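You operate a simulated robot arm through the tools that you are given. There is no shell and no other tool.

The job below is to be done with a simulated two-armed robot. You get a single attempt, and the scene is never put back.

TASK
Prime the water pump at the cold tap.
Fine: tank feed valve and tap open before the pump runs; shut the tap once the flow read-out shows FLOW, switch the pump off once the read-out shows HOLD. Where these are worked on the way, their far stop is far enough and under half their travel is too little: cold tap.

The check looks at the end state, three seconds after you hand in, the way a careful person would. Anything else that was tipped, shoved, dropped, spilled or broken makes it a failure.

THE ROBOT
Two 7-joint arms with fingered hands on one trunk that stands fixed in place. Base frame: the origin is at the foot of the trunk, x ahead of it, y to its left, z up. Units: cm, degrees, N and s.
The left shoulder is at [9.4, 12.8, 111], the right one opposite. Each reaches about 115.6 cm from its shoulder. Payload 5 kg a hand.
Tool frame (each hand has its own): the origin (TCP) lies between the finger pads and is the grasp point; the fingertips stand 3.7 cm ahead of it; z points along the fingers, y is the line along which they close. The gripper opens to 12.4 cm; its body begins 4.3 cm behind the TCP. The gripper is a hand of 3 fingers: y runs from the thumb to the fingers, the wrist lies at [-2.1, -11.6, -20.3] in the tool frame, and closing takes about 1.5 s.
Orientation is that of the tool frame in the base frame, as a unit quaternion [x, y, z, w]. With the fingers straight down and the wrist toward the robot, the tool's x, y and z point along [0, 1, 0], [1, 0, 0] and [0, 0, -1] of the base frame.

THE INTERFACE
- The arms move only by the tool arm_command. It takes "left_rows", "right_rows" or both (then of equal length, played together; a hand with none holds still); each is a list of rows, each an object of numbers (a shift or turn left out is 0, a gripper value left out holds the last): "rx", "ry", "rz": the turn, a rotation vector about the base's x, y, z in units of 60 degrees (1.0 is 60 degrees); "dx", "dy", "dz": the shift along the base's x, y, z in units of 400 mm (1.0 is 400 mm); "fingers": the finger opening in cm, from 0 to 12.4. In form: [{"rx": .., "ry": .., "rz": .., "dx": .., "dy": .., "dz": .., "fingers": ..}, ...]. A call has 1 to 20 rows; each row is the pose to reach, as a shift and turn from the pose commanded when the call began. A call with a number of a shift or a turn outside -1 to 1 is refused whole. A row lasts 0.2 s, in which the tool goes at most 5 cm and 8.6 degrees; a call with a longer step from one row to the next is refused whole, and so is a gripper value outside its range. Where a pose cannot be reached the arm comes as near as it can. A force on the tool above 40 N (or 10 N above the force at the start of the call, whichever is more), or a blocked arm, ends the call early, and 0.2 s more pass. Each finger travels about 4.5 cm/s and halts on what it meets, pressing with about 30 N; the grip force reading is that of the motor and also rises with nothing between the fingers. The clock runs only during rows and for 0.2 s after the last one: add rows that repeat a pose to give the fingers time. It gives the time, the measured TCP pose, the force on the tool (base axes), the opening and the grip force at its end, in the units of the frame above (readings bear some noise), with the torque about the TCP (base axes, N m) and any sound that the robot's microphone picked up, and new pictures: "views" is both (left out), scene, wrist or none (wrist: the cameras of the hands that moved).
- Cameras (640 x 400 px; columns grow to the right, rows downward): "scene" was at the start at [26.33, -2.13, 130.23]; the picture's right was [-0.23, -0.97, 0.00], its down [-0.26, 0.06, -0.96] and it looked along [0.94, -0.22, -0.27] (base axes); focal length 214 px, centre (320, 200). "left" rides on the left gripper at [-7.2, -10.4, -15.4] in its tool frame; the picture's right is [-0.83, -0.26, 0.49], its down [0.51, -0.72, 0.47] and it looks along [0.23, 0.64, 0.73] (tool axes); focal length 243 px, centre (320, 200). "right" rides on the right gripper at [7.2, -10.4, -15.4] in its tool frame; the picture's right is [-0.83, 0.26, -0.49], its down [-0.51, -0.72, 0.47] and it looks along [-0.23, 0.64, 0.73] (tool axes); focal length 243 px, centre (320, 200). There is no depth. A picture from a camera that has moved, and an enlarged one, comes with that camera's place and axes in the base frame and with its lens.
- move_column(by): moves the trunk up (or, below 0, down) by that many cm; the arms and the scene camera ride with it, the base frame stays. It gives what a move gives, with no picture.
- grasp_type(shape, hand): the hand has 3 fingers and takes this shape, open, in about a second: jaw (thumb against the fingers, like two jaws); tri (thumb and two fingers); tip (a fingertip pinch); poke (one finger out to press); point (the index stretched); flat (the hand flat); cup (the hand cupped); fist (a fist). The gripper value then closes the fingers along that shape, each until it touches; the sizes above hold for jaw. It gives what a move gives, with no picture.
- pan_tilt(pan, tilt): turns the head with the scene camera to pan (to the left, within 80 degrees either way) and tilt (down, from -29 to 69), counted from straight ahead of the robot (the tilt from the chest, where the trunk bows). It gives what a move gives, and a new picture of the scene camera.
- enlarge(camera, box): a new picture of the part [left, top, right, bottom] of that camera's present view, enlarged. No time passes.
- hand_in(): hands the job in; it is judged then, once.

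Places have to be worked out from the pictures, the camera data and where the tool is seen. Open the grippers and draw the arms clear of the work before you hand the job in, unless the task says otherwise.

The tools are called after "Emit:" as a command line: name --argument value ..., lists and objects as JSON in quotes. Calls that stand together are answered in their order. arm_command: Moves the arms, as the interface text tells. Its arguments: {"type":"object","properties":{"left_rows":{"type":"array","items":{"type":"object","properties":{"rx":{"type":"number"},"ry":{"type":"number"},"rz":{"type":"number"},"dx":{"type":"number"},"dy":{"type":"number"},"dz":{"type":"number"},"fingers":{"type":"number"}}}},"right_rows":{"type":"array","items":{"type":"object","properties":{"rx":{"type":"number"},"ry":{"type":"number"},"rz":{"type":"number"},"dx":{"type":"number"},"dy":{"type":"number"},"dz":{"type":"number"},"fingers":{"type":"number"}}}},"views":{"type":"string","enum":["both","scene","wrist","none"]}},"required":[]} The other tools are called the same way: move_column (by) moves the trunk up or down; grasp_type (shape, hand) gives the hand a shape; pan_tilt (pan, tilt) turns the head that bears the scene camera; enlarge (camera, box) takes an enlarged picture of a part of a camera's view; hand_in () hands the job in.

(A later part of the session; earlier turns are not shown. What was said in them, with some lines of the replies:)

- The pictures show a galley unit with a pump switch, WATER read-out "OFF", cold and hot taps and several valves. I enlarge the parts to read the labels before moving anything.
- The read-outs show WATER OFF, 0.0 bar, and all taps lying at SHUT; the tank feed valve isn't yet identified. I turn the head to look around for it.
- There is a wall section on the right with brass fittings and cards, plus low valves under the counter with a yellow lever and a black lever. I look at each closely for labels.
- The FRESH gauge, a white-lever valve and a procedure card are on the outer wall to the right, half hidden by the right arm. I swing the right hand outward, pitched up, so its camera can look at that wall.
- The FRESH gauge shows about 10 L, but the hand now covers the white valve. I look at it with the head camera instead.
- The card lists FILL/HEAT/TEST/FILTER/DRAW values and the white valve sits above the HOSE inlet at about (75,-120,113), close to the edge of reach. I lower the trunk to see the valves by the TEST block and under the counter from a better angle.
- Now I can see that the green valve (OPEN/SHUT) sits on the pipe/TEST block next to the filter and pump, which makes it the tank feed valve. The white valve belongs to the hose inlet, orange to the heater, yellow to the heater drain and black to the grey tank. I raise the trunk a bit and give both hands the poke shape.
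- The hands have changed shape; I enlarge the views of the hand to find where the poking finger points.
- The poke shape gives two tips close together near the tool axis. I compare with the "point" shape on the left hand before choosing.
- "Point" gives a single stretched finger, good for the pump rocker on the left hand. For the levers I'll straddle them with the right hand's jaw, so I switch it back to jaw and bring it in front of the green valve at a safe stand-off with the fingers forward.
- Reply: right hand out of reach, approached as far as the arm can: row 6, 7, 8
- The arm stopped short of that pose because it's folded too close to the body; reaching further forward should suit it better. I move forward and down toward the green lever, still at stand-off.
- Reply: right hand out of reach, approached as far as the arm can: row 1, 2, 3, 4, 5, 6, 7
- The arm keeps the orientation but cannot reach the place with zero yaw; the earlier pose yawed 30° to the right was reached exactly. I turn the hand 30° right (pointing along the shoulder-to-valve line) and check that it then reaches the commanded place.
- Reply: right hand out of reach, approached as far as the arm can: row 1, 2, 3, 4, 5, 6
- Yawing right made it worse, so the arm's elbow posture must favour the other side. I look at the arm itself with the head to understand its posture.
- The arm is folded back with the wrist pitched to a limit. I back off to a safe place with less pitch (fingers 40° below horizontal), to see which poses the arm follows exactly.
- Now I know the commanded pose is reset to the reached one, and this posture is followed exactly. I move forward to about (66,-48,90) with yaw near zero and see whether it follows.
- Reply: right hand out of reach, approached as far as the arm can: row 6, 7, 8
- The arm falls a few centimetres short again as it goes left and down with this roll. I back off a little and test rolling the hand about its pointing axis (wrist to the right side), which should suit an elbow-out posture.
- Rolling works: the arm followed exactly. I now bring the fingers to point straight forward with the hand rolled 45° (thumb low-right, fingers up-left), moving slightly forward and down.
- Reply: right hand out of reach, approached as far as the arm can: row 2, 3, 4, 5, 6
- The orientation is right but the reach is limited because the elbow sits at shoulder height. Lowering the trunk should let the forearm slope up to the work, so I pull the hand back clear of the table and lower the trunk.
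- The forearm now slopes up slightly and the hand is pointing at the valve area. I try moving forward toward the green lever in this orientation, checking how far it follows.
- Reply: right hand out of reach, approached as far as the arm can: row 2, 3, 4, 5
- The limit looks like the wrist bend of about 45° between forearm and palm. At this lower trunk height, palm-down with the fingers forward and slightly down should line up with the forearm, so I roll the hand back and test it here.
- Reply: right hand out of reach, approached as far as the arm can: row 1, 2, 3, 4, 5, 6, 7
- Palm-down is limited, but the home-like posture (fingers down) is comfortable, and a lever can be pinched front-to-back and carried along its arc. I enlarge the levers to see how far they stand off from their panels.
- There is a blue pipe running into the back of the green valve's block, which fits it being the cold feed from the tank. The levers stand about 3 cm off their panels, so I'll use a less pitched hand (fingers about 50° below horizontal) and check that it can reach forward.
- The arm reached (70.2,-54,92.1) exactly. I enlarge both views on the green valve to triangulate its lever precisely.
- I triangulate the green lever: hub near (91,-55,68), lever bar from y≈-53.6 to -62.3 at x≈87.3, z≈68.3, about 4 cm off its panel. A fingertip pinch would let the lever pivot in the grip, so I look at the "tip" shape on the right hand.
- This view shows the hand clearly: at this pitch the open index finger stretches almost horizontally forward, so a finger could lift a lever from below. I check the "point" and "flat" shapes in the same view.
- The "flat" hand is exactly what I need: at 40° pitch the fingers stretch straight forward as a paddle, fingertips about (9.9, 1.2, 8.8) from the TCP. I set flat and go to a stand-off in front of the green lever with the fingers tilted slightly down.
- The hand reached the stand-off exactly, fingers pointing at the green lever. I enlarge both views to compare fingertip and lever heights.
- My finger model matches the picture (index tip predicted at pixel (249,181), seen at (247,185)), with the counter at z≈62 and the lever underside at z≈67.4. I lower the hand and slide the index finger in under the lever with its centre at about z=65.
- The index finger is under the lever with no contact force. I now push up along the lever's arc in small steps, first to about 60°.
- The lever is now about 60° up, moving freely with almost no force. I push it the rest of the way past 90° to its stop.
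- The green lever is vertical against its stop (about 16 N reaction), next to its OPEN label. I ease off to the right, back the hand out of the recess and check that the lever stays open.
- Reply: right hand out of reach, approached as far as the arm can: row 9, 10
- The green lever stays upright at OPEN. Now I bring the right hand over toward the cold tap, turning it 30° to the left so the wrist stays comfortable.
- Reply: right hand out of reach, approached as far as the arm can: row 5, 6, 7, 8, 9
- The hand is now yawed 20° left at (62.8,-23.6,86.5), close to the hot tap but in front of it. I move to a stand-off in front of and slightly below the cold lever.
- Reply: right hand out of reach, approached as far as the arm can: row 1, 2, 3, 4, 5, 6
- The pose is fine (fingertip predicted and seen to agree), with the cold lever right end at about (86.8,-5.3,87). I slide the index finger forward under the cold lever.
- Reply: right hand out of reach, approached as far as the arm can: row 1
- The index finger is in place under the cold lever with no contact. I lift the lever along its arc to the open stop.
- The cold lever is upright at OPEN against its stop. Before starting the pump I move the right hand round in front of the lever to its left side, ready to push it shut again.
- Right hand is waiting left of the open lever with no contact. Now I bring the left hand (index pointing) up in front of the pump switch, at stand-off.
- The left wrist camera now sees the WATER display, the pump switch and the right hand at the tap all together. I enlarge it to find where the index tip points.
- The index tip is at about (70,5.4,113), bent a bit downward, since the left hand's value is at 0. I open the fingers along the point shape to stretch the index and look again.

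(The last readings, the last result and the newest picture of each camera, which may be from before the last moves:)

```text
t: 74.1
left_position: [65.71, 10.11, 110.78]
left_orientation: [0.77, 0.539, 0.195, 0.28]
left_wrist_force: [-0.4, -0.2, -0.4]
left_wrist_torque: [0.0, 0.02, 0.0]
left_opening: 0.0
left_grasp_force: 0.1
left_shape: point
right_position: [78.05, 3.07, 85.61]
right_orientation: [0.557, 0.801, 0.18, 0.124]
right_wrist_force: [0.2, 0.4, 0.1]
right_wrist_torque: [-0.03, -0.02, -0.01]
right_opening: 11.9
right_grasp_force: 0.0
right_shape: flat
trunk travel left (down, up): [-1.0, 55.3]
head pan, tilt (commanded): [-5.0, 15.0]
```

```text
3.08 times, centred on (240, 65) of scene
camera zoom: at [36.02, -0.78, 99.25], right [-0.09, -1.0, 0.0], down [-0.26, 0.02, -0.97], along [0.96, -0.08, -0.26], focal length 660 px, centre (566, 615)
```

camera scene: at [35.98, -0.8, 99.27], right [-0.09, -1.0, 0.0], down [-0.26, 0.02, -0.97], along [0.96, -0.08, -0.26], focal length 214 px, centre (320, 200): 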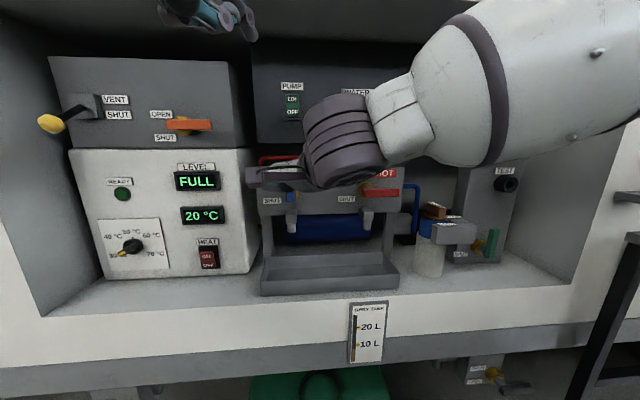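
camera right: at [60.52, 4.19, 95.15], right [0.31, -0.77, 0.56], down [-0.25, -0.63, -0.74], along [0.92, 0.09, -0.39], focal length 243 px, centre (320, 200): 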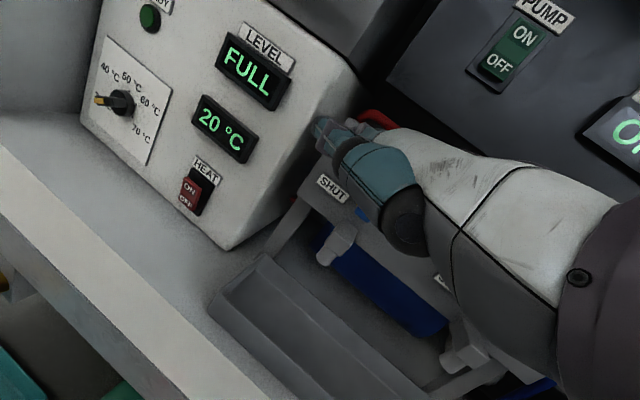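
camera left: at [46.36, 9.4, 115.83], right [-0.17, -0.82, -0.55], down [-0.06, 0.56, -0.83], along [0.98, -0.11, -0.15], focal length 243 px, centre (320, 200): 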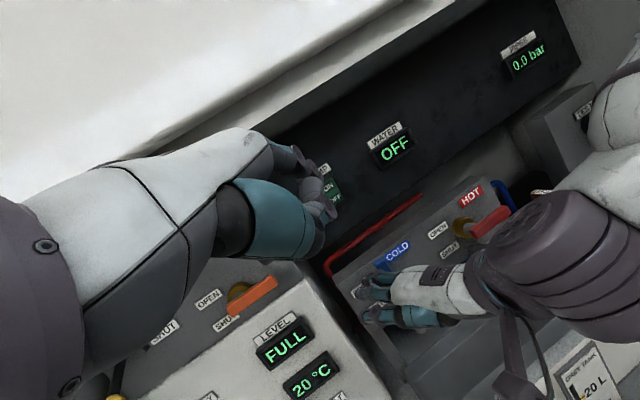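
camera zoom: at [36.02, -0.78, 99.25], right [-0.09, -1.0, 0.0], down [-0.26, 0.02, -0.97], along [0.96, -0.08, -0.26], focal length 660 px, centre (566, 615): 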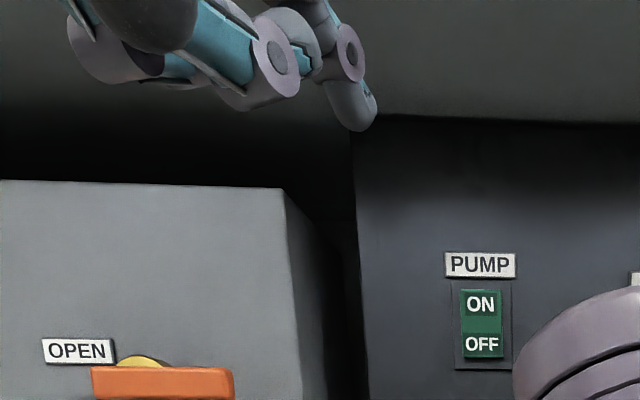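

No change, so that is the finger's shape; the tip leads the hand by about (4.4,-4.7,2.3). I bring the tip to about 6 cm in front of the ON half of the rocker.

Emit:
arm_command --left_rows '[{"dx": 0.08, "dy": -0.018, "dz": -0.012}, {"dx": 0.16, "dy": -0.036, "dz": -0.024}, {"dx": 0.24, "dy": -0.054, "dz": -0.036}, {"dx": 0.32, "dy": -0.072, "dz": -0.048}, {"dx": 0.4, "dy": -0.09, "dz": -0.06}, {"dx": 0.45, "dy": -0.105, "dz": -0.0725}, {"dx": 0.45, "dy": -0.105, "dz": -0.0725}]' --views "both"

Emit:
enlarge --camera "left" --box '[240, 120, 440, 250]'

Emit:
enlarge --camera "scene" --box '[200, 30, 360, 130]'

Emit:
enlarge --camera "right" --box '[440, 0, 640, 130]'

```text
t: 75.7
left_position: [83.6, 5.79, 107.86]
left_orientation: [0.77, 0.539, 0.196, 0.279]
left_wrist_force: [0.3, -0.2, -0.3]
left_wrist_torque: [0.0, 0.01, 0.02]
left_opening: 0.0
left_grasp_force: 0.0
left_shape: point
right_position: [78.01, 2.98, 85.7]
right_orientation: [0.557, 0.801, 0.18, 0.124]
right_wrist_force: [0.4, -0.5, 0.0]
right_wrist_torque: [0.01, 0.06, -0.01]
right_opening: 11.89
right_grasp_force: 0.0
right_shape: flat
trunk travel left (down, up): [-1.0, 55.3]
head pan, tilt (commanded): [-5.0, 15.0]
camera scene: at [36.0, -0.79, 99.26], right [-0.09, -1.0, 0.0], down [-0.26, 0.02, -0.97], along [0.96, -0.08, -0.26], focal length 214 px, centre (320, 200)
camera left: at [64.38, 5.13, 112.95], right [-0.18, -0.82, -0.55], down [-0.06, 0.56, -0.82], along [0.98, -0.11, -0.15], focal length 243 px, centre (320, 200)
```

scene: 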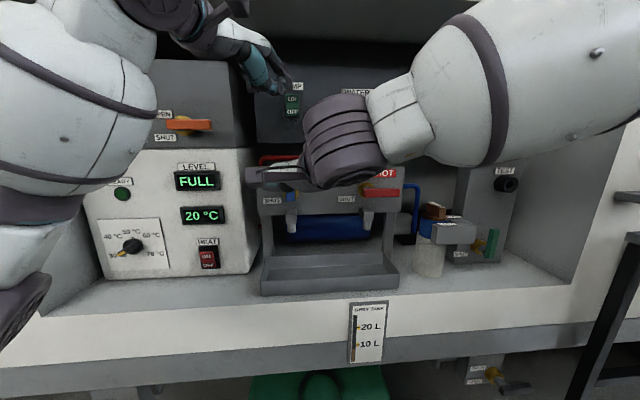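
left: 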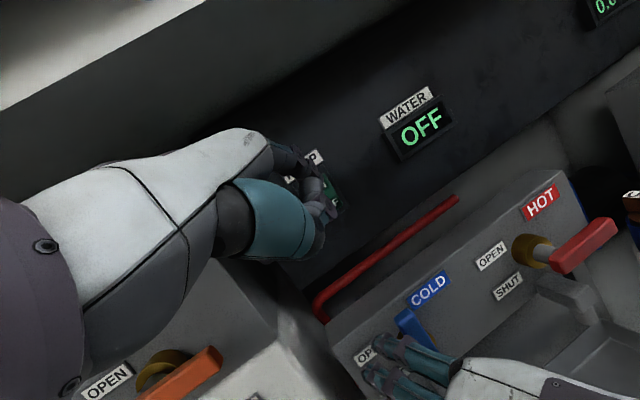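

```text
3.08 times, centred on (340, 185) of left
camera zoom: at [64.38, 5.13, 112.95], right [-0.18, -0.82, -0.55], down [-0.06, 0.56, -0.82], along [0.98, -0.11, -0.15], focal length 746 px, centre (258, 246)
```

zoom: 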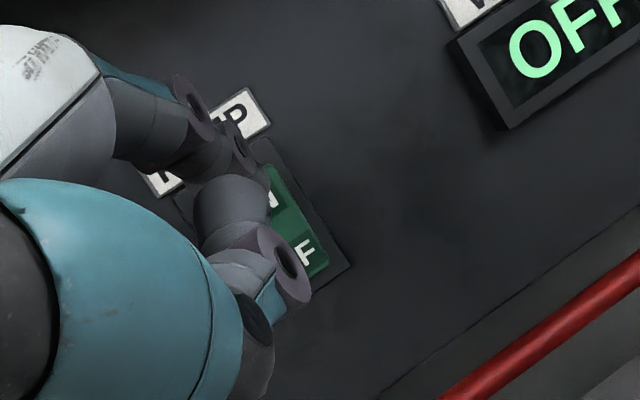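

```text
4.00 times, centred on (280, 80) of scene
camera zoom: at [36.0, -0.79, 99.26], right [-0.09, -1.0, 0.0], down [-0.26, 0.02, -0.97], along [0.96, -0.08, -0.26], focal length 858 px, centre (480, 680)
```

zoom: 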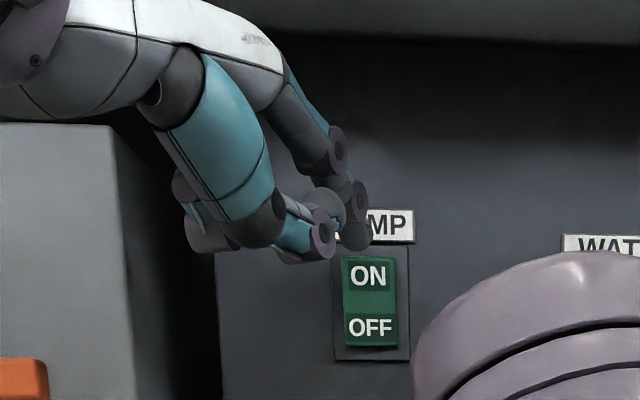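

```text
3.08 times, centred on (540, 65) of right
camera zoom: at [60.54, 4.16, 95.12], right [0.31, -0.77, 0.56], down [-0.25, -0.63, -0.74], along [0.92, 0.09, -0.39], focal length 746 px, centre (-357, 615)
```

zoom: 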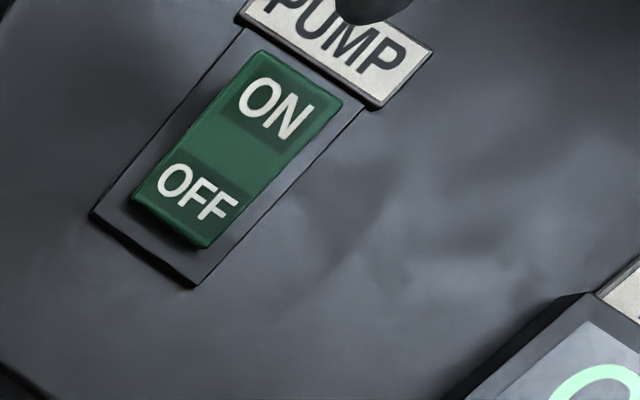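

The index tip is about 3.5 cm in front of the ON half (ON at (94.9,0.9,109.8)); feed valve and tap are both open and the right hand is ready to shut the tap. I press ON and draw the finger back a little, watching the WATER display with the left wrist camera.

Emit:
arm_command --left_rows '[{"dx": 0.03, "dy": -0.005, "dz": -0.032}, {"dx": 0.06, "dy": -0.005, "dz": -0.032}, {"dx": 0.08, "dy": -0.005, "dz": -0.032}, {"dx": 0.095, "dy": -0.005, "dz": -0.032}, {"dx": 0.107, "dy": -0.005, "dz": -0.032}, {"dx": 0.107, "dy": -0.005, "dz": -0.032}, {"dx": 0.06, "dy": -0.005, "dz": -0.032}]' --views "wrist"

```text
t: 77.3
left_position: [86.03, 5.73, 106.49]
left_orientation: [0.769, 0.541, 0.197, 0.279]
left_wrist_force: [-0.2, -0.6, -0.5]
left_wrist_torque: [0.02, -0.01, 0.0]
left_opening: 11.92
left_grasp_force: 0.1
left_shape: point
right_position: [77.98, 2.95, 85.57]
right_orientation: [0.557, 0.801, 0.18, 0.124]
right_wrist_force: [-0.7, -0.8, 0.2]
right_wrist_torque: [0.04, -0.02, 0.01]
right_opening: 11.89
right_grasp_force: 0.1
right_shape: flat
trunk travel left (down, up): [-1.0, 55.3]
head pan, tilt (commanded): [-5.0, 15.0]
camera left: at [66.8, 4.97, 111.65], right [-0.17, -0.82, -0.55], down [-0.06, 0.56, -0.82], along [0.98, -0.11, -0.15], focal length 243 px, centre (320, 200)
```

left: 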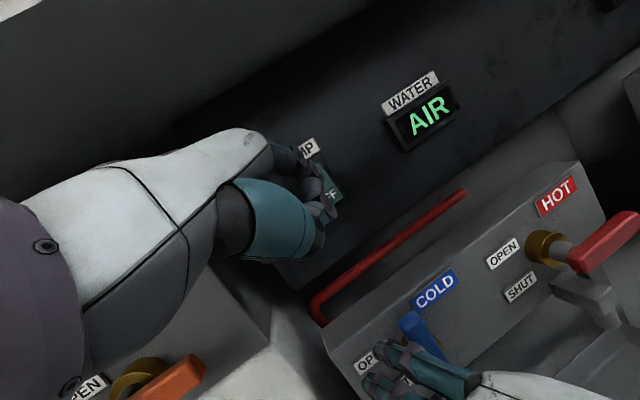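

The read-out now shows AIR, so the pump is running and priming. I use the wait to lower the left finger to the height of the OFF half, without touching it.

Emit:
arm_command --left_rows '[{"dx": -0.035}, {"dx": -0.035, "dz": -0.04}, {"dx": -0.035, "dz": -0.0725}]' --views "wrist"

```text
t: 78.1
left_position: [84.62, 5.75, 103.75]
left_orientation: [0.77, 0.538, 0.196, 0.281]
left_wrist_force: [0.4, -0.9, -0.1]
left_wrist_torque: [0.0, 0.01, -0.01]
left_opening: 11.89
left_grasp_force: 0.1
left_shape: point
right_position: [78.02, 2.96, 85.63]
right_orientation: [0.556, 0.802, 0.18, 0.124]
right_wrist_force: [-0.4, 0.0, -0.5]
right_wrist_torque: [0.01, 0.02, 0.02]
right_opening: 11.91
right_grasp_force: 0.1
right_shape: flat
trunk travel left (down, up): [-1.0, 55.3]
head pan, tilt (commanded): [-5.0, 15.0]
camera left: at [65.42, 5.06, 108.67], right [-0.18, -0.82, -0.55], down [-0.06, 0.56, -0.82], along [0.98, -0.11, -0.15], focal length 243 px, centre (320, 200)
```

left: 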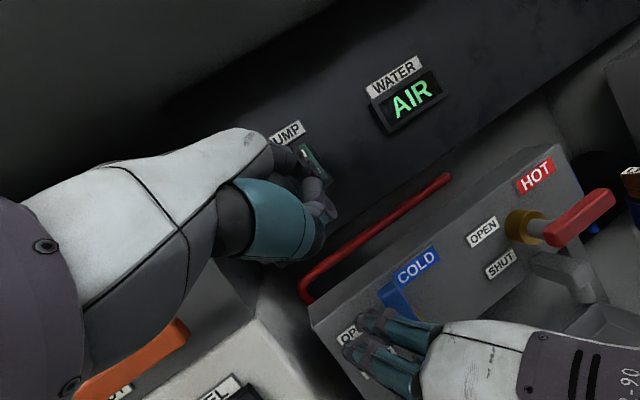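

Still AIR. I hold both hands still and keep watching the read-out in short steps.

Emit:
arm_command --left_rows '[{"dx": 0}, {"dx": 0}, {"dx": 0}, {"dx": 0}]' --views "wrist"

```text
t: 79.1
left_position: [84.81, 5.75, 103.6]
left_orientation: [0.77, 0.539, 0.195, 0.28]
left_wrist_force: [0.5, -0.5, -0.3]
left_wrist_torque: [0.01, 0.01, -0.01]
left_opening: 11.9
left_grasp_force: 0.0
left_shape: point
right_position: [78.08, 3.06, 85.49]
right_orientation: [0.557, 0.801, 0.18, 0.124]
right_wrist_force: [-0.7, -0.2, 0.4]
right_wrist_torque: [-0.01, 0.0, -0.03]
right_opening: 11.89
right_grasp_force: 0.0
right_shape: flat
trunk travel left (down, up): [-1.0, 55.3]
head pan, tilt (commanded): [-5.0, 15.0]
camera left: at [65.46, 5.05, 108.66], right [-0.18, -0.82, -0.55], down [-0.06, 0.56, -0.82], along [0.98, -0.11, -0.15], focal length 243 px, centre (320, 200)
```

left: 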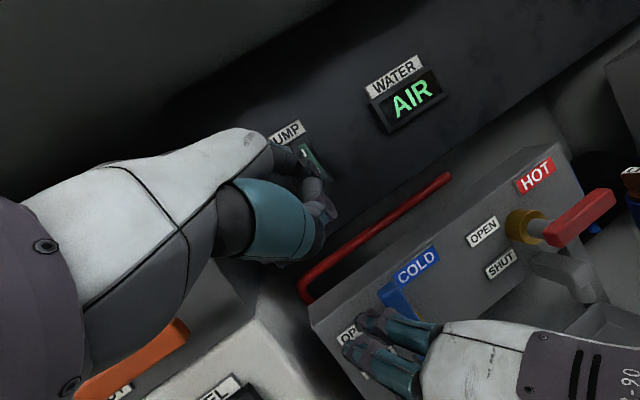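

Still AIR after about 2.5 s. I keep waiting and watching.

Emit:
arm_command --left_rows '[{"dx": 0}, {"dx": 0}, {"dx": 0}, {"dx": 0}]' --views "wrist"

```text
t: 80.1
left_position: [84.85, 5.78, 103.56]
left_orientation: [0.77, 0.539, 0.196, 0.28]
left_wrist_force: [-0.2, -0.1, 0.8]
left_wrist_torque: [0.03, 0.0, -0.02]
left_opening: 11.88
left_grasp_force: 0.0
left_shape: point
right_position: [77.98, 3.16, 85.59]
right_orientation: [0.556, 0.802, 0.181, 0.124]
right_wrist_force: [0.6, 0.0, -0.8]
right_wrist_torque: [0.02, 0.02, 0.01]
right_opening: 11.92
right_grasp_force: 0.0
right_shape: flat
trunk travel left (down, up): [-1.0, 55.3]
head pan, tilt (commanded): [-5.0, 15.0]
camera left: at [65.46, 5.05, 108.66], right [-0.18, -0.82, -0.55], down [-0.06, 0.56, -0.82], along [0.98, -0.11, -0.15], focal length 243 px, centre (320, 200)
```

left: 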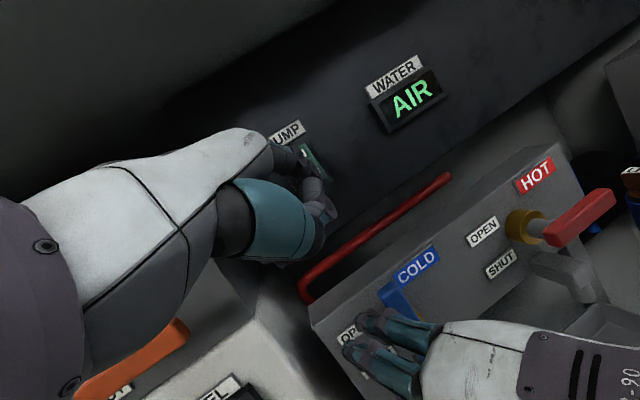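

Still AIR at about 3.5 s of running. I wait another second and look again.

Emit:
arm_command --left_rows '[{"dx": 0}, {"dx": 0}, {"dx": 0}, {"dx": 0}, {"dx": 0}]' --views "both"

```text
t: 81.3
left_position: [84.75, 5.77, 103.74]
left_orientation: [0.77, 0.539, 0.196, 0.28]
left_wrist_force: [-1.0, -0.2, 0.6]
left_wrist_torque: [0.03, -0.01, 0.03]
left_opening: 11.9
left_grasp_force: 0.0
left_shape: point
right_position: [78.03, 3.12, 85.65]
right_orientation: [0.557, 0.801, 0.179, 0.125]
right_wrist_force: [-1.0, 0.4, 0.0]
right_wrist_torque: [0.0, 0.0, 0.02]
right_opening: 11.93
right_grasp_force: 0.0
right_shape: flat
trunk travel left (down, up): [-1.0, 55.3]
head pan, tilt (commanded): [-5.0, 15.0]
camera scene: at [36.02, -0.78, 99.25], right [-0.09, -1.0, 0.0], down [-0.26, 0.02, -0.97], along [0.96, -0.08, -0.26], focal length 214 px, centre (320, 200)
camera left: at [65.46, 5.05, 108.66], right [-0.18, -0.82, -0.55], down [-0.06, 0.56, -0.82], along [0.98, -0.11, -0.15], focal length 243 px, centre (320, 200)
```

scene: 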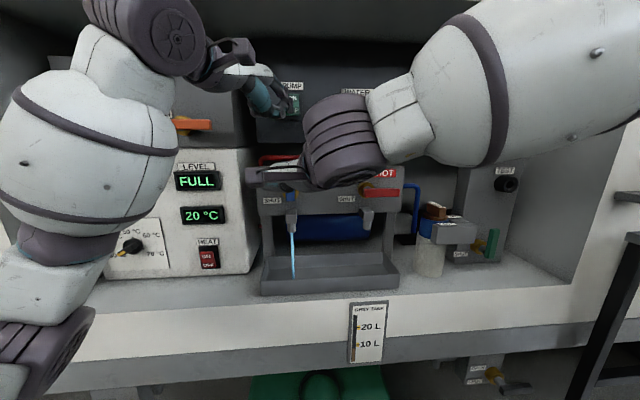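
left: 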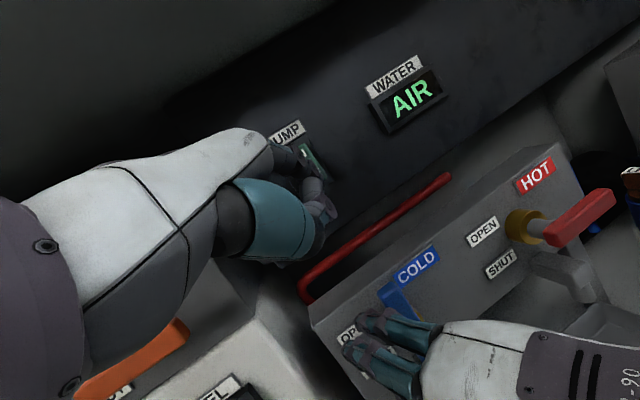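

Water is now coming out of the cold spout into the tray, so the feed valve is the right one; the read-out still shows AIR. I keep waiting for FLOW.

Emit:
arm_command --left_rows '[{"dx": 0}, {"dx": 0}, {"dx": 0}, {"dx": 0}]' --views "wrist"

```text
t: 82.3
left_position: [84.86, 5.81, 103.57]
left_orientation: [0.77, 0.539, 0.195, 0.28]
left_wrist_force: [0.6, -0.1, -0.4]
left_wrist_torque: [0.02, 0.0, 0.03]
left_opening: 11.88
left_grasp_force: 0.0
left_shape: point
right_position: [78.04, 2.99, 85.6]
right_orientation: [0.557, 0.801, 0.18, 0.124]
right_wrist_force: [-0.3, -0.5, 0.3]
right_wrist_torque: [-0.02, 0.01, 0.02]
right_opening: 11.94
right_grasp_force: 0.0
right_shape: flat
trunk travel left (down, up): [-1.0, 55.3]
head pan, tilt (commanded): [-5.0, 15.0]
camera left: at [65.46, 5.05, 108.66], right [-0.18, -0.82, -0.55], down [-0.06, 0.56, -0.82], along [0.98, -0.11, -0.15], focal length 243 px, centre (320, 200)
```

left: 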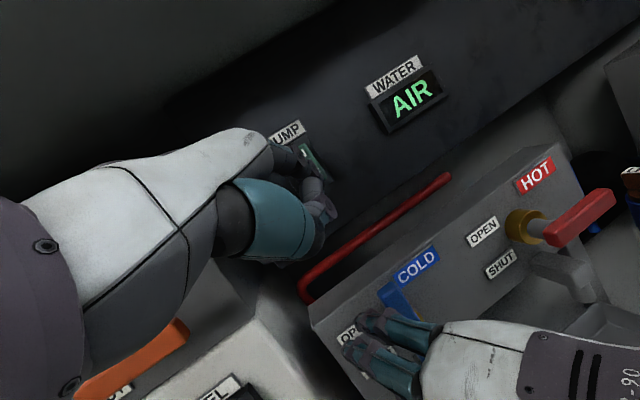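

Still AIR with water running. I hold and check again.

Emit:
arm_command --left_rows '[{"dx": 0}, {"dx": 0}, {"dx": 0}, {"dx": 0}]' --views "wrist"

```text
t: 83.3
left_position: [84.77, 5.8, 103.72]
left_orientation: [0.769, 0.54, 0.196, 0.279]
left_wrist_force: [-0.3, -0.4, 0.4]
left_wrist_torque: [0.01, 0.01, -0.01]
left_opening: 11.92
left_grasp_force: 0.1
left_shape: point
right_position: [78.01, 3.05, 85.67]
right_orientation: [0.556, 0.802, 0.18, 0.124]
right_wrist_force: [-0.6, -0.6, 0.3]
right_wrist_torque: [-0.01, 0.0, -0.02]
right_opening: 11.89
right_grasp_force: 0.1
right_shape: flat
trunk travel left (down, up): [-1.0, 55.3]
head pan, tilt (commanded): [-5.0, 15.0]
camera left: at [65.46, 5.05, 108.66], right [-0.18, -0.82, -0.55], down [-0.06, 0.56, -0.82], along [0.98, -0.11, -0.15], focal length 243 px, centre (320, 200)
```

left: 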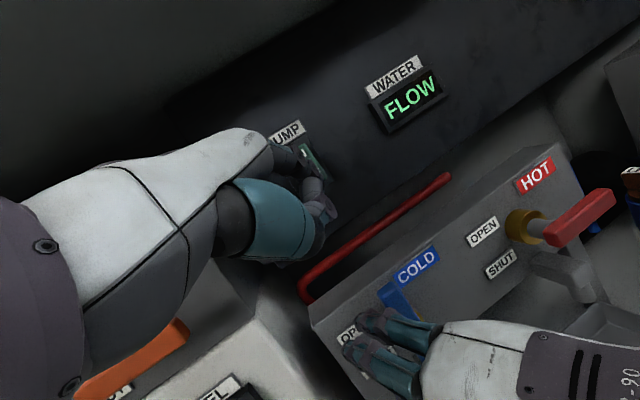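

The read-out shows FLOW. I push the cold lever shut along its arc with the right hand.

Emit:
arm_command --right_rows '[{"dy": -0.03, "dz": 0.003}, {"dy": -0.06, "dz": 0.007}, {"dy": -0.0945, "dz": 0.005}, {"dy": -0.1275, "dz": -0.0055}, {"dy": -0.145, "dz": -0.015}, {"dy": -0.1565, "dz": -0.0245}, {"dy": -0.17, "dz": -0.037}, {"dy": -0.1795, "dz": -0.0505}, {"dy": -0.188, "dz": -0.066}, {"dy": -0.195, "dz": -0.081}, {"dy": -0.195, "dz": -0.095}, {"dy": -0.195, "dz": -0.108}, {"dy": -0.195, "dz": -0.108}]' --left_rows '[{"dx": 0}, {"dx": 0}, {"dx": 0}, {"dx": 0}, {"dx": 0}, {"dx": 0}, {"dx": 0}, {"dx": 0}, {"dx": 0}, {"dx": 0}, {"dx": 0}, {"dx": 0}, {"dx": 0}]' --views "both"

```text
t: 86.1
left_position: [84.6, 5.75, 103.86]
left_orientation: [0.769, 0.54, 0.195, 0.28]
left_wrist_force: [-0.3, 0.3, 0.1]
left_wrist_torque: [0.03, 0.02, -0.01]
left_opening: 11.88
left_grasp_force: 0.1
left_shape: point
right_position: [78.0, -4.86, 81.69]
right_orientation: [0.556, 0.801, 0.181, 0.126]
right_wrist_force: [-4.2, 0.0, 16.8]
right_wrist_torque: [0.57, -1.77, 0.11]
right_opening: 0.0
right_grasp_force: 0.0
right_shape: flat
trunk travel left (down, up): [-1.0, 55.3]
head pan, tilt (commanded): [-5.0, 15.0]
camera scene: at [35.83, -0.78, 99.33], right [-0.09, -1.0, 0.0], down [-0.26, 0.02, -0.97], along [0.96, -0.08, -0.26], focal length 214 px, centre (320, 200)
camera right: at [60.55, -3.76, 91.12], right [0.31, -0.77, 0.56], down [-0.24, -0.63, -0.74], along [0.92, 0.09, -0.38], focal length 243 px, centre (320, 200)
camera left: at [65.25, 5.06, 108.79], right [-0.17, -0.82, -0.55], down [-0.06, 0.56, -0.82], along [0.98, -0.11, -0.15], focal length 243 px, centre (320, 200)
```

scene: 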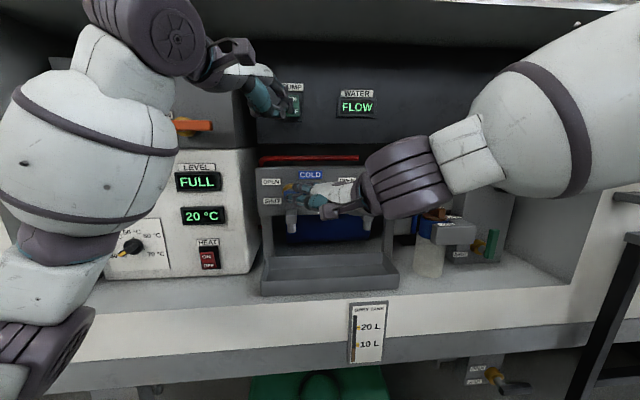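
right: 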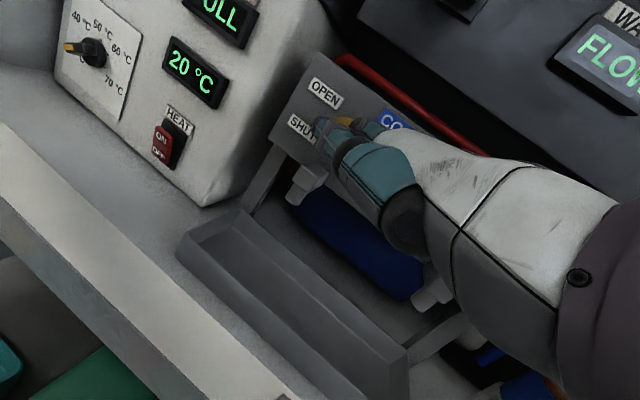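
left: 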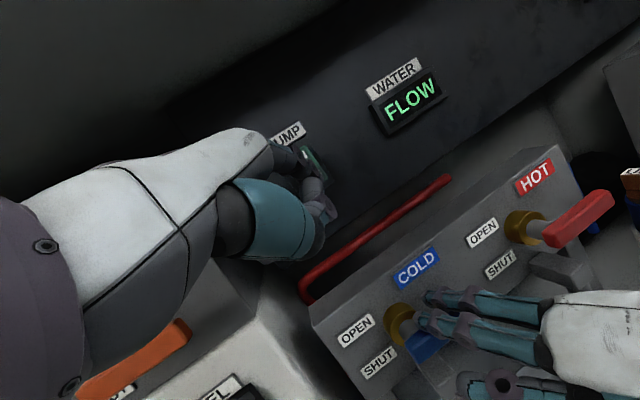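

The lever is pressed down against its shut stop (17 N) and the stream has stopped; the read-out still shows FLOW. I hold and watch for HOLD, checking the lever as well.

Emit:
arm_command --left_rows '[{"dx": 0}, {"dx": 0}]' --views "both"

Emit:
enlarge --camera "left" --box '[320, 220, 520, 380]'

```text
t: 86.7
left_position: [84.49, 5.73, 103.74]
left_orientation: [0.77, 0.539, 0.196, 0.281]
left_wrist_force: [-0.3, 0.9, 0.3]
left_wrist_torque: [0.01, -0.02, -0.02]
left_opening: 11.87
left_grasp_force: 0.0
left_shape: point
right_position: [78.05, -4.94, 81.66]
right_orientation: [0.557, 0.801, 0.181, 0.125]
right_wrist_force: [-3.2, 0.2, 15.9]
right_wrist_torque: [0.56, -1.74, 0.06]
right_opening: 0.0
right_grasp_force: 0.0
right_shape: flat
trunk travel left (down, up): [-1.0, 55.3]
head pan, tilt (commanded): [-5.0, 15.0]
camera scene: at [35.83, -0.78, 99.32], right [-0.09, -1.0, 0.0], down [-0.26, 0.02, -0.97], along [0.96, -0.08, -0.26], focal length 214 px, centre (320, 200)
camera left: at [65.25, 5.06, 108.79], right [-0.17, -0.82, -0.55], down [-0.06, 0.56, -0.82], along [0.98, -0.11, -0.15], focal length 243 px, centre (320, 200)
```

scene: 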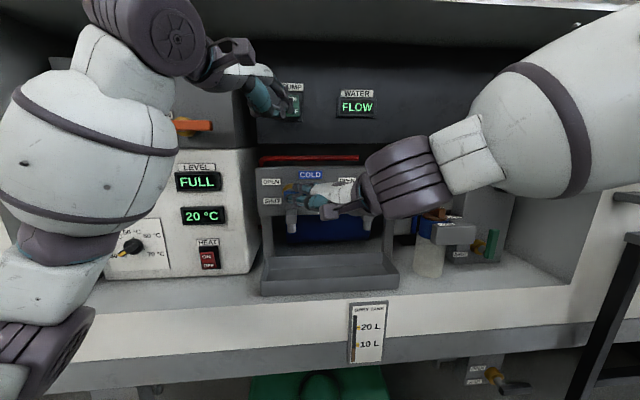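
left: 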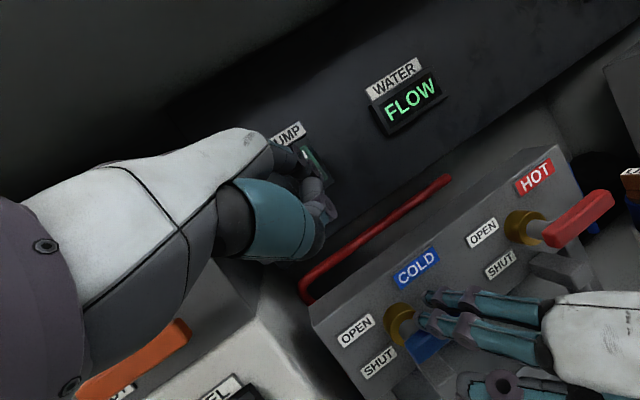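

```text
2.50 times, centred on (420, 300) of left
camera zoom: at [65.25, 5.06, 108.79], right [-0.17, -0.82, -0.55], down [-0.06, 0.56, -0.82], along [0.98, -0.11, -0.15], focal length 606 px, centre (70, -50)
```

zoom: 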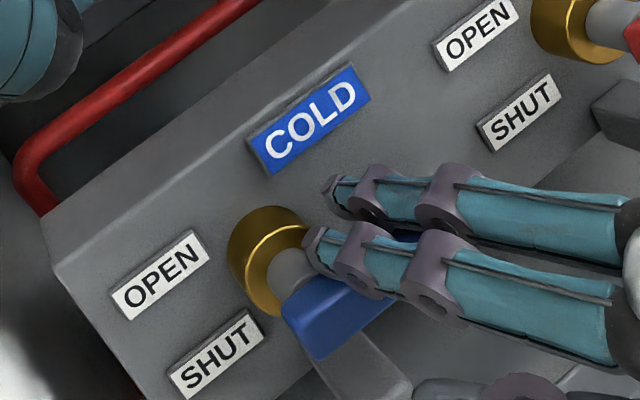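

The lever is horizontal again under the fingers, at SHUT. The read-out is still FLOW; I keep holding and watching for HOLD.

Emit:
arm_command --left_rows '[{"dx": 0}, {"dx": 0}, {"dx": 0}]' --views "wrist"

```text
t: 87.5
left_position: [84.57, 5.77, 103.8]
left_orientation: [0.77, 0.539, 0.196, 0.28]
left_wrist_force: [0.4, -0.7, 0.4]
left_wrist_torque: [0.0, -0.01, 0.03]
left_opening: 11.88
left_grasp_force: 0.1
left_shape: point
right_position: [78.09, -4.94, 81.53]
right_orientation: [0.556, 0.801, 0.181, 0.125]
right_wrist_force: [-3.4, -0.2, 15.8]
right_wrist_torque: [0.58, -1.69, 0.01]
right_opening: 0.0
right_grasp_force: 0.2
right_shape: flat
trunk travel left (down, up): [-1.0, 55.3]
head pan, tilt (commanded): [-5.0, 15.0]
camera left: at [65.26, 5.05, 108.79], right [-0.17, -0.82, -0.55], down [-0.06, 0.56, -0.82], along [0.98, -0.11, -0.15], focal length 243 px, centre (320, 200)
```

left: 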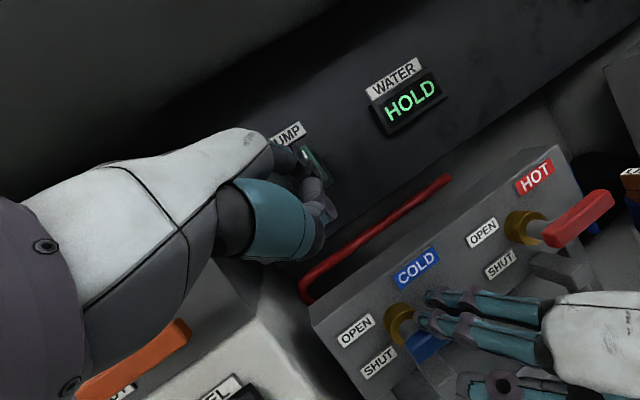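

HOLD is showing. I press the OFF half of the pump rocker with the left finger and draw back.

Emit:
arm_command --left_rows '[{"dx": 0.03, "dz": -0.006}, {"dx": 0.055, "dz": -0.006}, {"dx": 0.075, "dz": -0.006}, {"dx": 0.088, "dz": -0.006}, {"dx": 0.098, "dz": -0.006}, {"dx": 0.098, "dz": -0.006}, {"dx": 0.04, "dz": -0.006}]' --views "both"

```text
t: 89.1
left_position: [86.13, 5.8, 103.75]
left_orientation: [0.769, 0.54, 0.196, 0.28]
left_wrist_force: [0.1, -0.8, 0.5]
left_wrist_torque: [-0.03, -0.02, -0.03]
left_opening: 11.89
left_grasp_force: 0.1
left_shape: point
right_position: [78.07, -4.98, 81.64]
right_orientation: [0.557, 0.801, 0.18, 0.126]
right_wrist_force: [-4.7, -1.5, 16.3]
right_wrist_torque: [0.63, -1.75, 0.03]
right_opening: 0.0
right_grasp_force: 0.1
right_shape: flat
trunk travel left (down, up): [-1.0, 55.3]
head pan, tilt (commanded): [-5.0, 15.0]
camera scene: at [35.85, -0.77, 99.32], right [-0.09, -1.0, 0.0], down [-0.26, 0.02, -0.97], along [0.96, -0.08, -0.26], focal length 214 px, centre (320, 200)
camera left: at [66.83, 5.05, 108.58], right [-0.17, -0.82, -0.55], down [-0.06, 0.56, -0.83], along [0.98, -0.11, -0.15], focal length 243 px, centre (320, 200)
```

scene: 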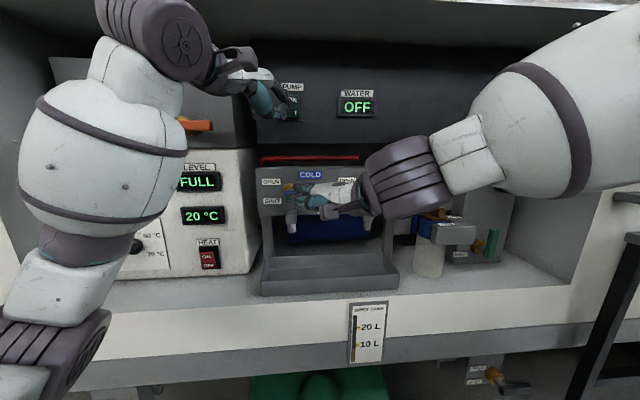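
left: 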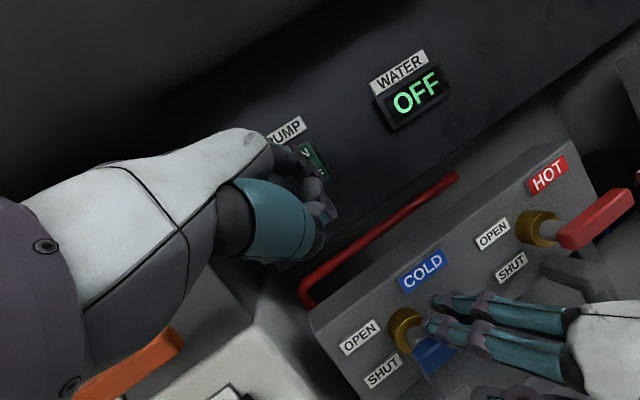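

The pump is off and the read-out shows OFF. I draw the left hand back out the way it came.

Emit:
arm_command --left_rows '[{"dx": -0.06, "dz": 0.01}, {"dx": -0.16, "dy": 0.02, "dz": 0.04}, {"dx": -0.26, "dy": 0.05, "dz": 0.08}, {"dx": -0.36, "dy": 0.08, "dz": 0.12}, {"dx": -0.46, "dy": 0.1075, "dz": 0.16}, {"dx": -0.51, "dy": 0.14, "dz": 0.1775}, {"dx": -0.51, "dy": 0.2, "dz": 0.1775}, {"dx": -0.51, "dy": 0.2, "dz": 0.1775}]' --views "none"

Emit:
arm_command --right_rows '[{"dz": 0.02}, {"dz": 0.04}, {"dz": 0.05, "dx": -0.04, "dy": -0.015}, {"dz": 0.05, "dx": -0.12, "dy": -0.044}, {"dz": 0.05, "dx": -0.2, "dy": -0.073}, {"dz": 0.05, "dx": -0.25, "dy": -0.1}, {"dz": 0.05, "dx": -0.25, "dy": -0.2}, {"dz": 0.05, "dx": -0.25, "dy": -0.3}, {"dz": 0.05, "dx": -0.25, "dy": -0.3}]' --views "both"

```text
t: 90.9
left_position: [65.58, 13.53, 110.8]
left_orientation: [0.769, 0.539, 0.197, 0.281]
left_wrist_force: [0.1, -0.2, -0.2]
left_wrist_torque: [0.01, 0.0, -0.03]
left_opening: 11.88
left_grasp_force: 0.1
left_shape: point
right_position: [77.95, -4.98, 81.5]
right_orientation: [0.557, 0.801, 0.18, 0.125]
right_wrist_force: [-2.3, -0.6, 14.6]
right_wrist_torque: [0.61, -1.59, -0.07]
right_opening: 0.0
right_grasp_force: 0.0
right_shape: flat
trunk travel left (down, up): [-1.0, 55.3]
head pan, tilt (commanded): [-5.0, 15.0]
```

```text
t: 92.9
left_position: [65.96, 13.59, 110.56]
left_orientation: [0.771, 0.539, 0.195, 0.279]
left_wrist_force: [0.6, 0.2, -0.4]
left_wrist_torque: [0.01, 0.02, 0.0]
left_opening: 11.91
left_grasp_force: 0.0
left_shape: point
right_position: [68.1, -16.78, 83.25]
right_orientation: [0.556, 0.802, 0.18, 0.125]
right_wrist_force: [-0.3, 0.4, -0.5]
right_wrist_torque: [0.01, 0.01, 0.02]
right_opening: 0.0
right_grasp_force: 0.1
right_shape: flat
trunk travel left (down, up): [-1.0, 55.3]
head pan, tilt (commanded): [-5.0, 15.0]
camera scene: at [36.03, -0.77, 99.25], right [-0.09, -1.0, 0.0], down [-0.26, 0.02, -0.97], along [0.96, -0.08, -0.26], focal length 214 px, centre (320, 200)
camera right: at [50.74, -15.64, 92.78], right [0.32, -0.77, 0.56], down [-0.25, -0.63, -0.73], along [0.92, 0.09, -0.39], focal length 243 px, centre (320, 200)
```

scene: 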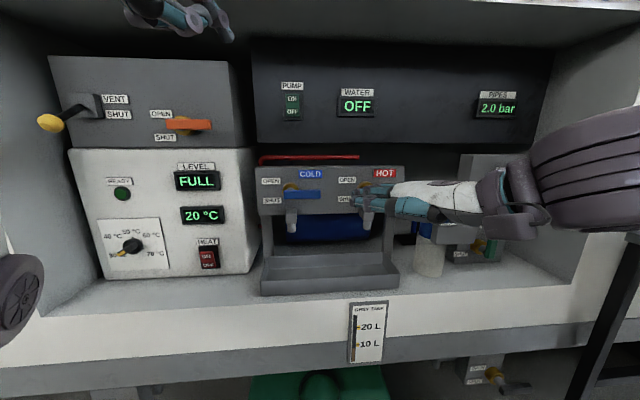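
right: 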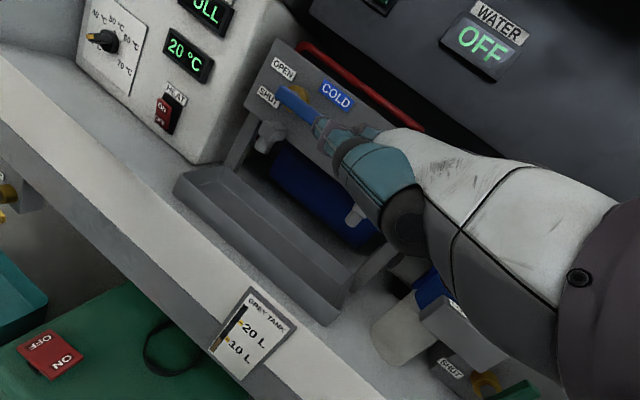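

PIPES now holds 2.0 bar, the pump is OFF and the cold lever lies at SHUT. I draw the right hand further back and to the right, clear of the unit.

Emit:
arm_command --right_rows '[{"dx": -0.05, "dy": -0.03, "dz": 0.04}, {"dx": -0.1, "dy": -0.08, "dz": 0.1}, {"dx": -0.15, "dy": -0.16, "dz": 0.16}, {"dx": -0.2, "dy": -0.25, "dz": 0.22}, {"dx": -0.2, "dy": -0.35, "dz": 0.28}, {"dx": -0.2, "dy": -0.45, "dz": 0.32}, {"dx": -0.2, "dy": -0.45, "dz": 0.32}]' --views "both"

Emit:
enlarge --camera "scene" --box '[240, 70, 560, 280]'

Emit:
enlarge --camera "scene" --box '[240, 70, 420, 230]'

```text
t: 94.5
left_position: [65.72, 13.5, 110.6]
left_orientation: [0.77, 0.539, 0.196, 0.279]
left_wrist_force: [0.5, -0.1, -0.3]
left_wrist_torque: [0.01, 0.01, 0.02]
left_opening: 11.87
left_grasp_force: 0.1
left_shape: point
right_position: [60.17, -34.86, 96.09]
right_orientation: [0.556, 0.802, 0.181, 0.124]
right_wrist_force: [-0.4, 0.1, 0.2]
right_wrist_torque: [0.03, -0.01, -0.01]
right_opening: 0.0
right_grasp_force: 0.0
right_shape: flat
trunk travel left (down, up): [-1.0, 55.3]
head pan, tilt (commanded): [-5.0, 15.0]
camera scene: at [36.02, -0.76, 99.25], right [-0.09, -1.0, 0.0], down [-0.26, 0.02, -0.97], along [0.96, -0.08, -0.26], focal length 214 px, centre (320, 200)
camera right: at [42.72, -33.77, 105.7], right [0.32, -0.77, 0.56], down [-0.25, -0.63, -0.73], along [0.92, 0.1, -0.39], focal length 243 px, centre (320, 200)
```

scene: 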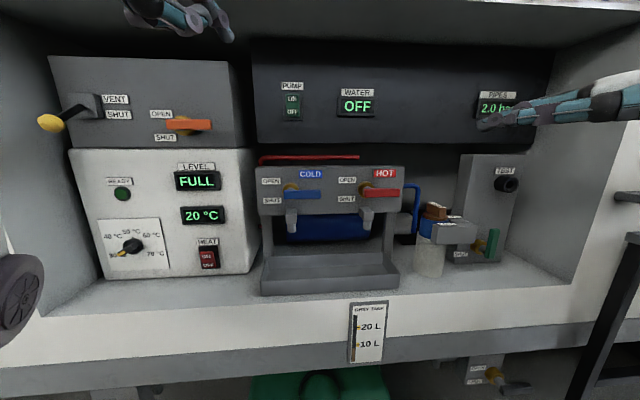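
right: 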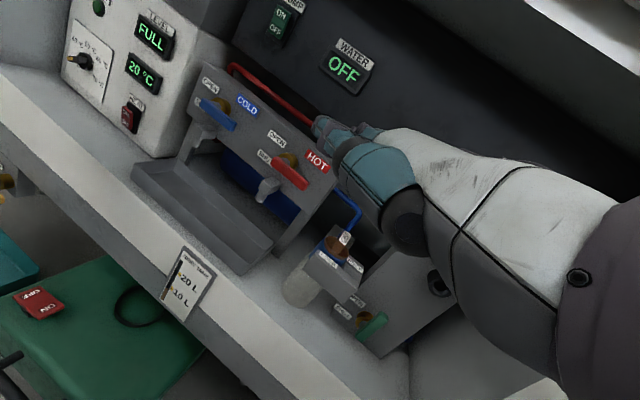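

```text
1.90 times, centred on (400, 175) of scene
camera zoom: at [36.02, -0.76, 99.25], right [-0.09, -1.0, 0.0], down [-0.26, 0.02, -0.97], along [0.96, -0.08, -0.26], focal length 408 px, centre (168, 248)
```

zoom: 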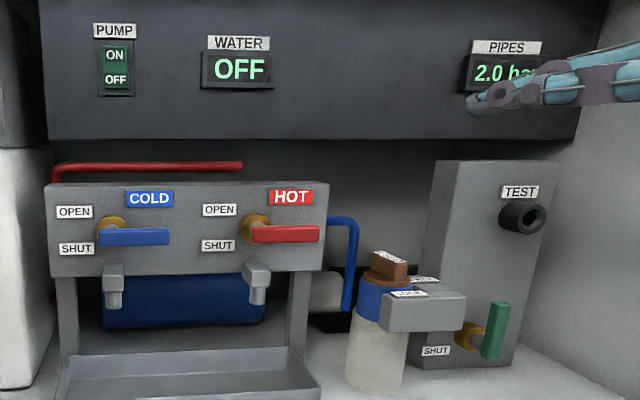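

```text
2.50 times, centred on (330, 150) of scene
camera zoom: at [36.02, -0.76, 99.25], right [-0.09, -1.0, 0.0], down [-0.26, 0.02, -0.97], along [0.96, -0.08, -0.26], focal length 536 px, centre (295, 325)
```

zoom: 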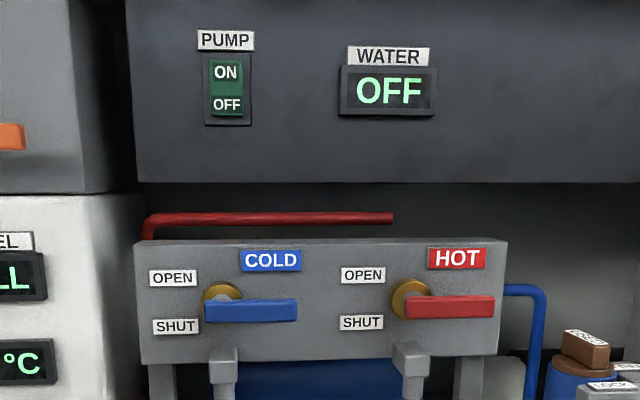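

Everything reads as wanted: pump OFF, cold at SHUT, feed valve open, pipes holding 2.0 bar, nothing else moved. I open both hands in the free space in front and pull them a little further back.

Emit:
grasp_type --shape "jaw" --hand "right"

Emit:
grasp_type --shape "jaw" --hand "left"

Emit:
arm_command --left_rows '[{"dx": -0.06, "dy": 0.03, "fingers": 12.4}, {"dx": -0.12, "dy": 0.06, "fingers": 12.4}, {"dx": -0.15, "dy": 0.1, "fingers": 12.4}, {"dx": -0.15, "dy": 0.1, "fingers": 12.4}]' --right_rows '[{"dx": -0.03, "dy": -0.03, "dz": 0.03, "fingers": 12.4}, {"dx": -0.06, "dy": -0.06, "dz": 0.06, "fingers": 12.4}, {"dx": -0.1, "dy": -0.1, "dz": 0.1, "fingers": 12.4}, {"dx": -0.1, "dy": -0.1, "dz": 0.1, "fingers": 12.4}]' --views "scene"

Emit:
pan_tilt --pan -5 --tilt 45

Emit:
pan_tilt --pan -45 --tilt 20

```text
t: 95.4
left_position: [65.91, 13.6, 110.64]
left_orientation: [0.77, 0.54, 0.196, 0.278]
left_wrist_force: [0.3, -0.2, -0.8]
left_wrist_torque: [0.01, 0.0, -0.02]
left_opening: 11.91
left_grasp_force: 0.0
left_shape: point
right_position: [60.2, -34.99, 96.15]
right_orientation: [0.557, 0.801, 0.181, 0.124]
right_wrist_force: [-0.6, 0.1, -0.1]
right_wrist_torque: [-0.01, -0.02, 0.01]
right_opening: 12.37
right_grasp_force: 0.1
right_shape: jaw
trunk travel left (down, up): [-1.0, 55.3]
head pan, tilt (commanded): [-5.0, 15.0]
```

```text
t: 96.3
left_position: [65.99, 13.41, 110.65]
left_orientation: [0.77, 0.54, 0.195, 0.279]
left_wrist_force: [0.3, 0.2, 0.1]
left_wrist_torque: [0.01, 0.01, 0.03]
left_opening: 12.36
left_grasp_force: 0.1
left_shape: jaw
right_position: [60.21, -34.94, 96.09]
right_orientation: [0.556, 0.802, 0.181, 0.124]
right_wrist_force: [0.4, 0.7, -0.5]
right_wrist_torque: [0.01, -0.02, -0.03]
right_opening: 12.38
right_grasp_force: 0.0
right_shape: jaw
trunk travel left (down, up): [-1.0, 55.3]
head pan, tilt (commanded): [-5.0, 15.0]
```

```text
t: 97.3
left_position: [59.87, 17.83, 110.41]
left_orientation: [0.77, 0.539, 0.195, 0.28]
left_wrist_force: [0.0, 0.6, 0.4]
left_wrist_torque: [0.0, -0.02, 0.0]
left_opening: 12.37
left_grasp_force: 0.1
left_shape: jaw
right_position: [56.18, -38.98, 100.24]
right_orientation: [0.557, 0.802, 0.179, 0.124]
right_wrist_force: [0.1, 0.5, 0.5]
right_wrist_torque: [0.0, 0.01, -0.03]
right_opening: 12.4
right_grasp_force: 0.0
right_shape: jaw
trunk travel left (down, up): [-1.0, 55.3]
head pan, tilt (commanded): [-5.0, 15.0]
camera scene: at [36.05, -0.79, 99.24], right [-0.09, -1.0, 0.0], down [-0.26, 0.02, -0.97], along [0.96, -0.08, -0.26], focal length 214 px, centre (320, 200)
```

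scene: 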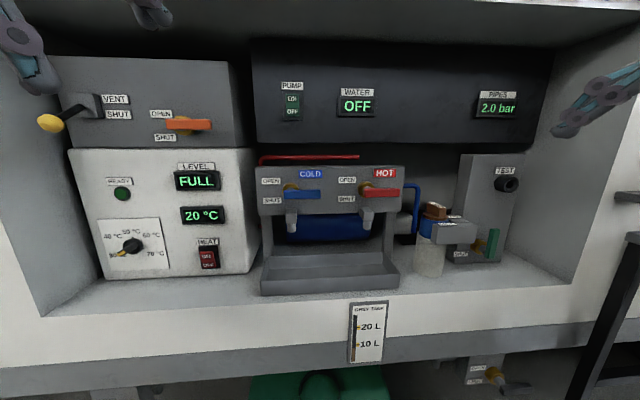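

```text
t: 98.2
left_position: [59.83, 17.79, 110.62]
left_orientation: [0.77, 0.539, 0.196, 0.28]
left_wrist_force: [-0.5, -0.2, -0.4]
left_wrist_torque: [0.0, -0.02, -0.03]
left_opening: 12.41
left_grasp_force: 0.1
left_shape: jaw
right_position: [56.19, -39.05, 100.08]
right_orientation: [0.557, 0.802, 0.18, 0.124]
right_wrist_force: [-0.3, 0.9, -0.2]
right_wrist_torque: [-0.02, 0.03, 0.02]
right_opening: 12.4
right_grasp_force: 0.1
right_shape: jaw
trunk travel left (down, up): [-1.0, 55.3]
head pan, tilt (commanded): [-5.0, 45.0]
camera scene: at [34.82, -0.67, 94.58], right [-0.09, -1.0, 0.0], down [-0.7, 0.06, -0.71], along [0.7, -0.06, -0.71], focal length 214 px, centre (320, 200)
```

scene: 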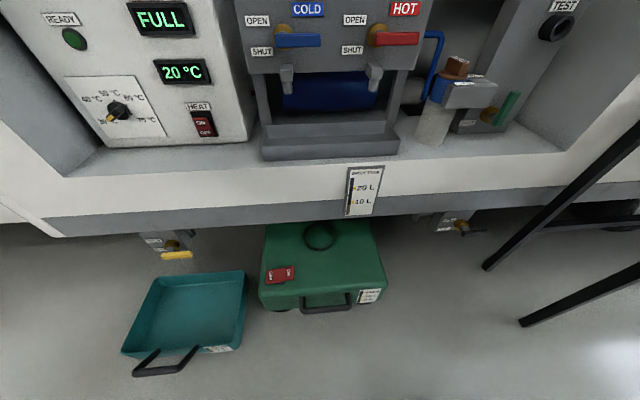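

```text
t: 99.3
left_position: [59.75, 17.74, 110.56]
left_orientation: [0.77, 0.539, 0.195, 0.28]
left_wrist_force: [-0.2, -0.7, 0.9]
left_wrist_torque: [0.02, -0.01, -0.02]
left_opening: 12.38
left_grasp_force: 0.0
left_shape: jaw
right_position: [56.31, -38.98, 100.23]
right_orientation: [0.557, 0.801, 0.18, 0.124]
right_wrist_force: [-0.5, 0.2, -0.4]
right_wrist_torque: [-0.01, 0.0, 0.0]
right_opening: 12.39
right_grasp_force: 0.2
right_shape: jaw
trunk travel left (down, up): [-1.0, 55.3]
head pan, tilt (commanded): [-45.0, 20.0]
camera scene: at [33.3, -6.55, 98.43], right [-0.71, -0.71, 0.0], down [-0.24, 0.24, -0.94], along [0.66, -0.66, -0.34], focal length 214 px, centre (320, 200)
```

scene: 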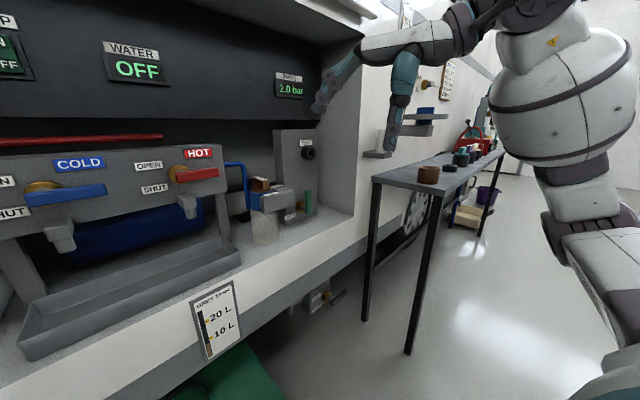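

The pump is off, the cold tap is shut and the tank feed valve is open. The pipes hold 2.0 bar, the tray, cassette and table are untouched, and both hands are open and clear of the work. I hand the job in.

Emit:
hand_in

```text
The job is handed in.
```

The water pump is primed at the cold tap, and I have handed the job in. I haven't seen the result of the check.

- **Before starting:** I opened the tank feed valve and then the cold tap, each to its stop. No label names the tank feed valve. I took it to be the green one on the TEST block, and water from the cold spout once the pump ran confirmed it.
- **Priming:** I switched the pump on and the read-out went from OFF to AIR to FLOW.
- **Finishing:** When FLOW showed I shut the cold tap to its stop. When the read-out changed to HOLD I switched the pump off.

At hand-in the pump was off, the cold tap was shut and the tank feed valve was open. The pipes held 2.0 bar. In the last pictures nothing else looked moved or spilled, and both hands were open and clear of the work.
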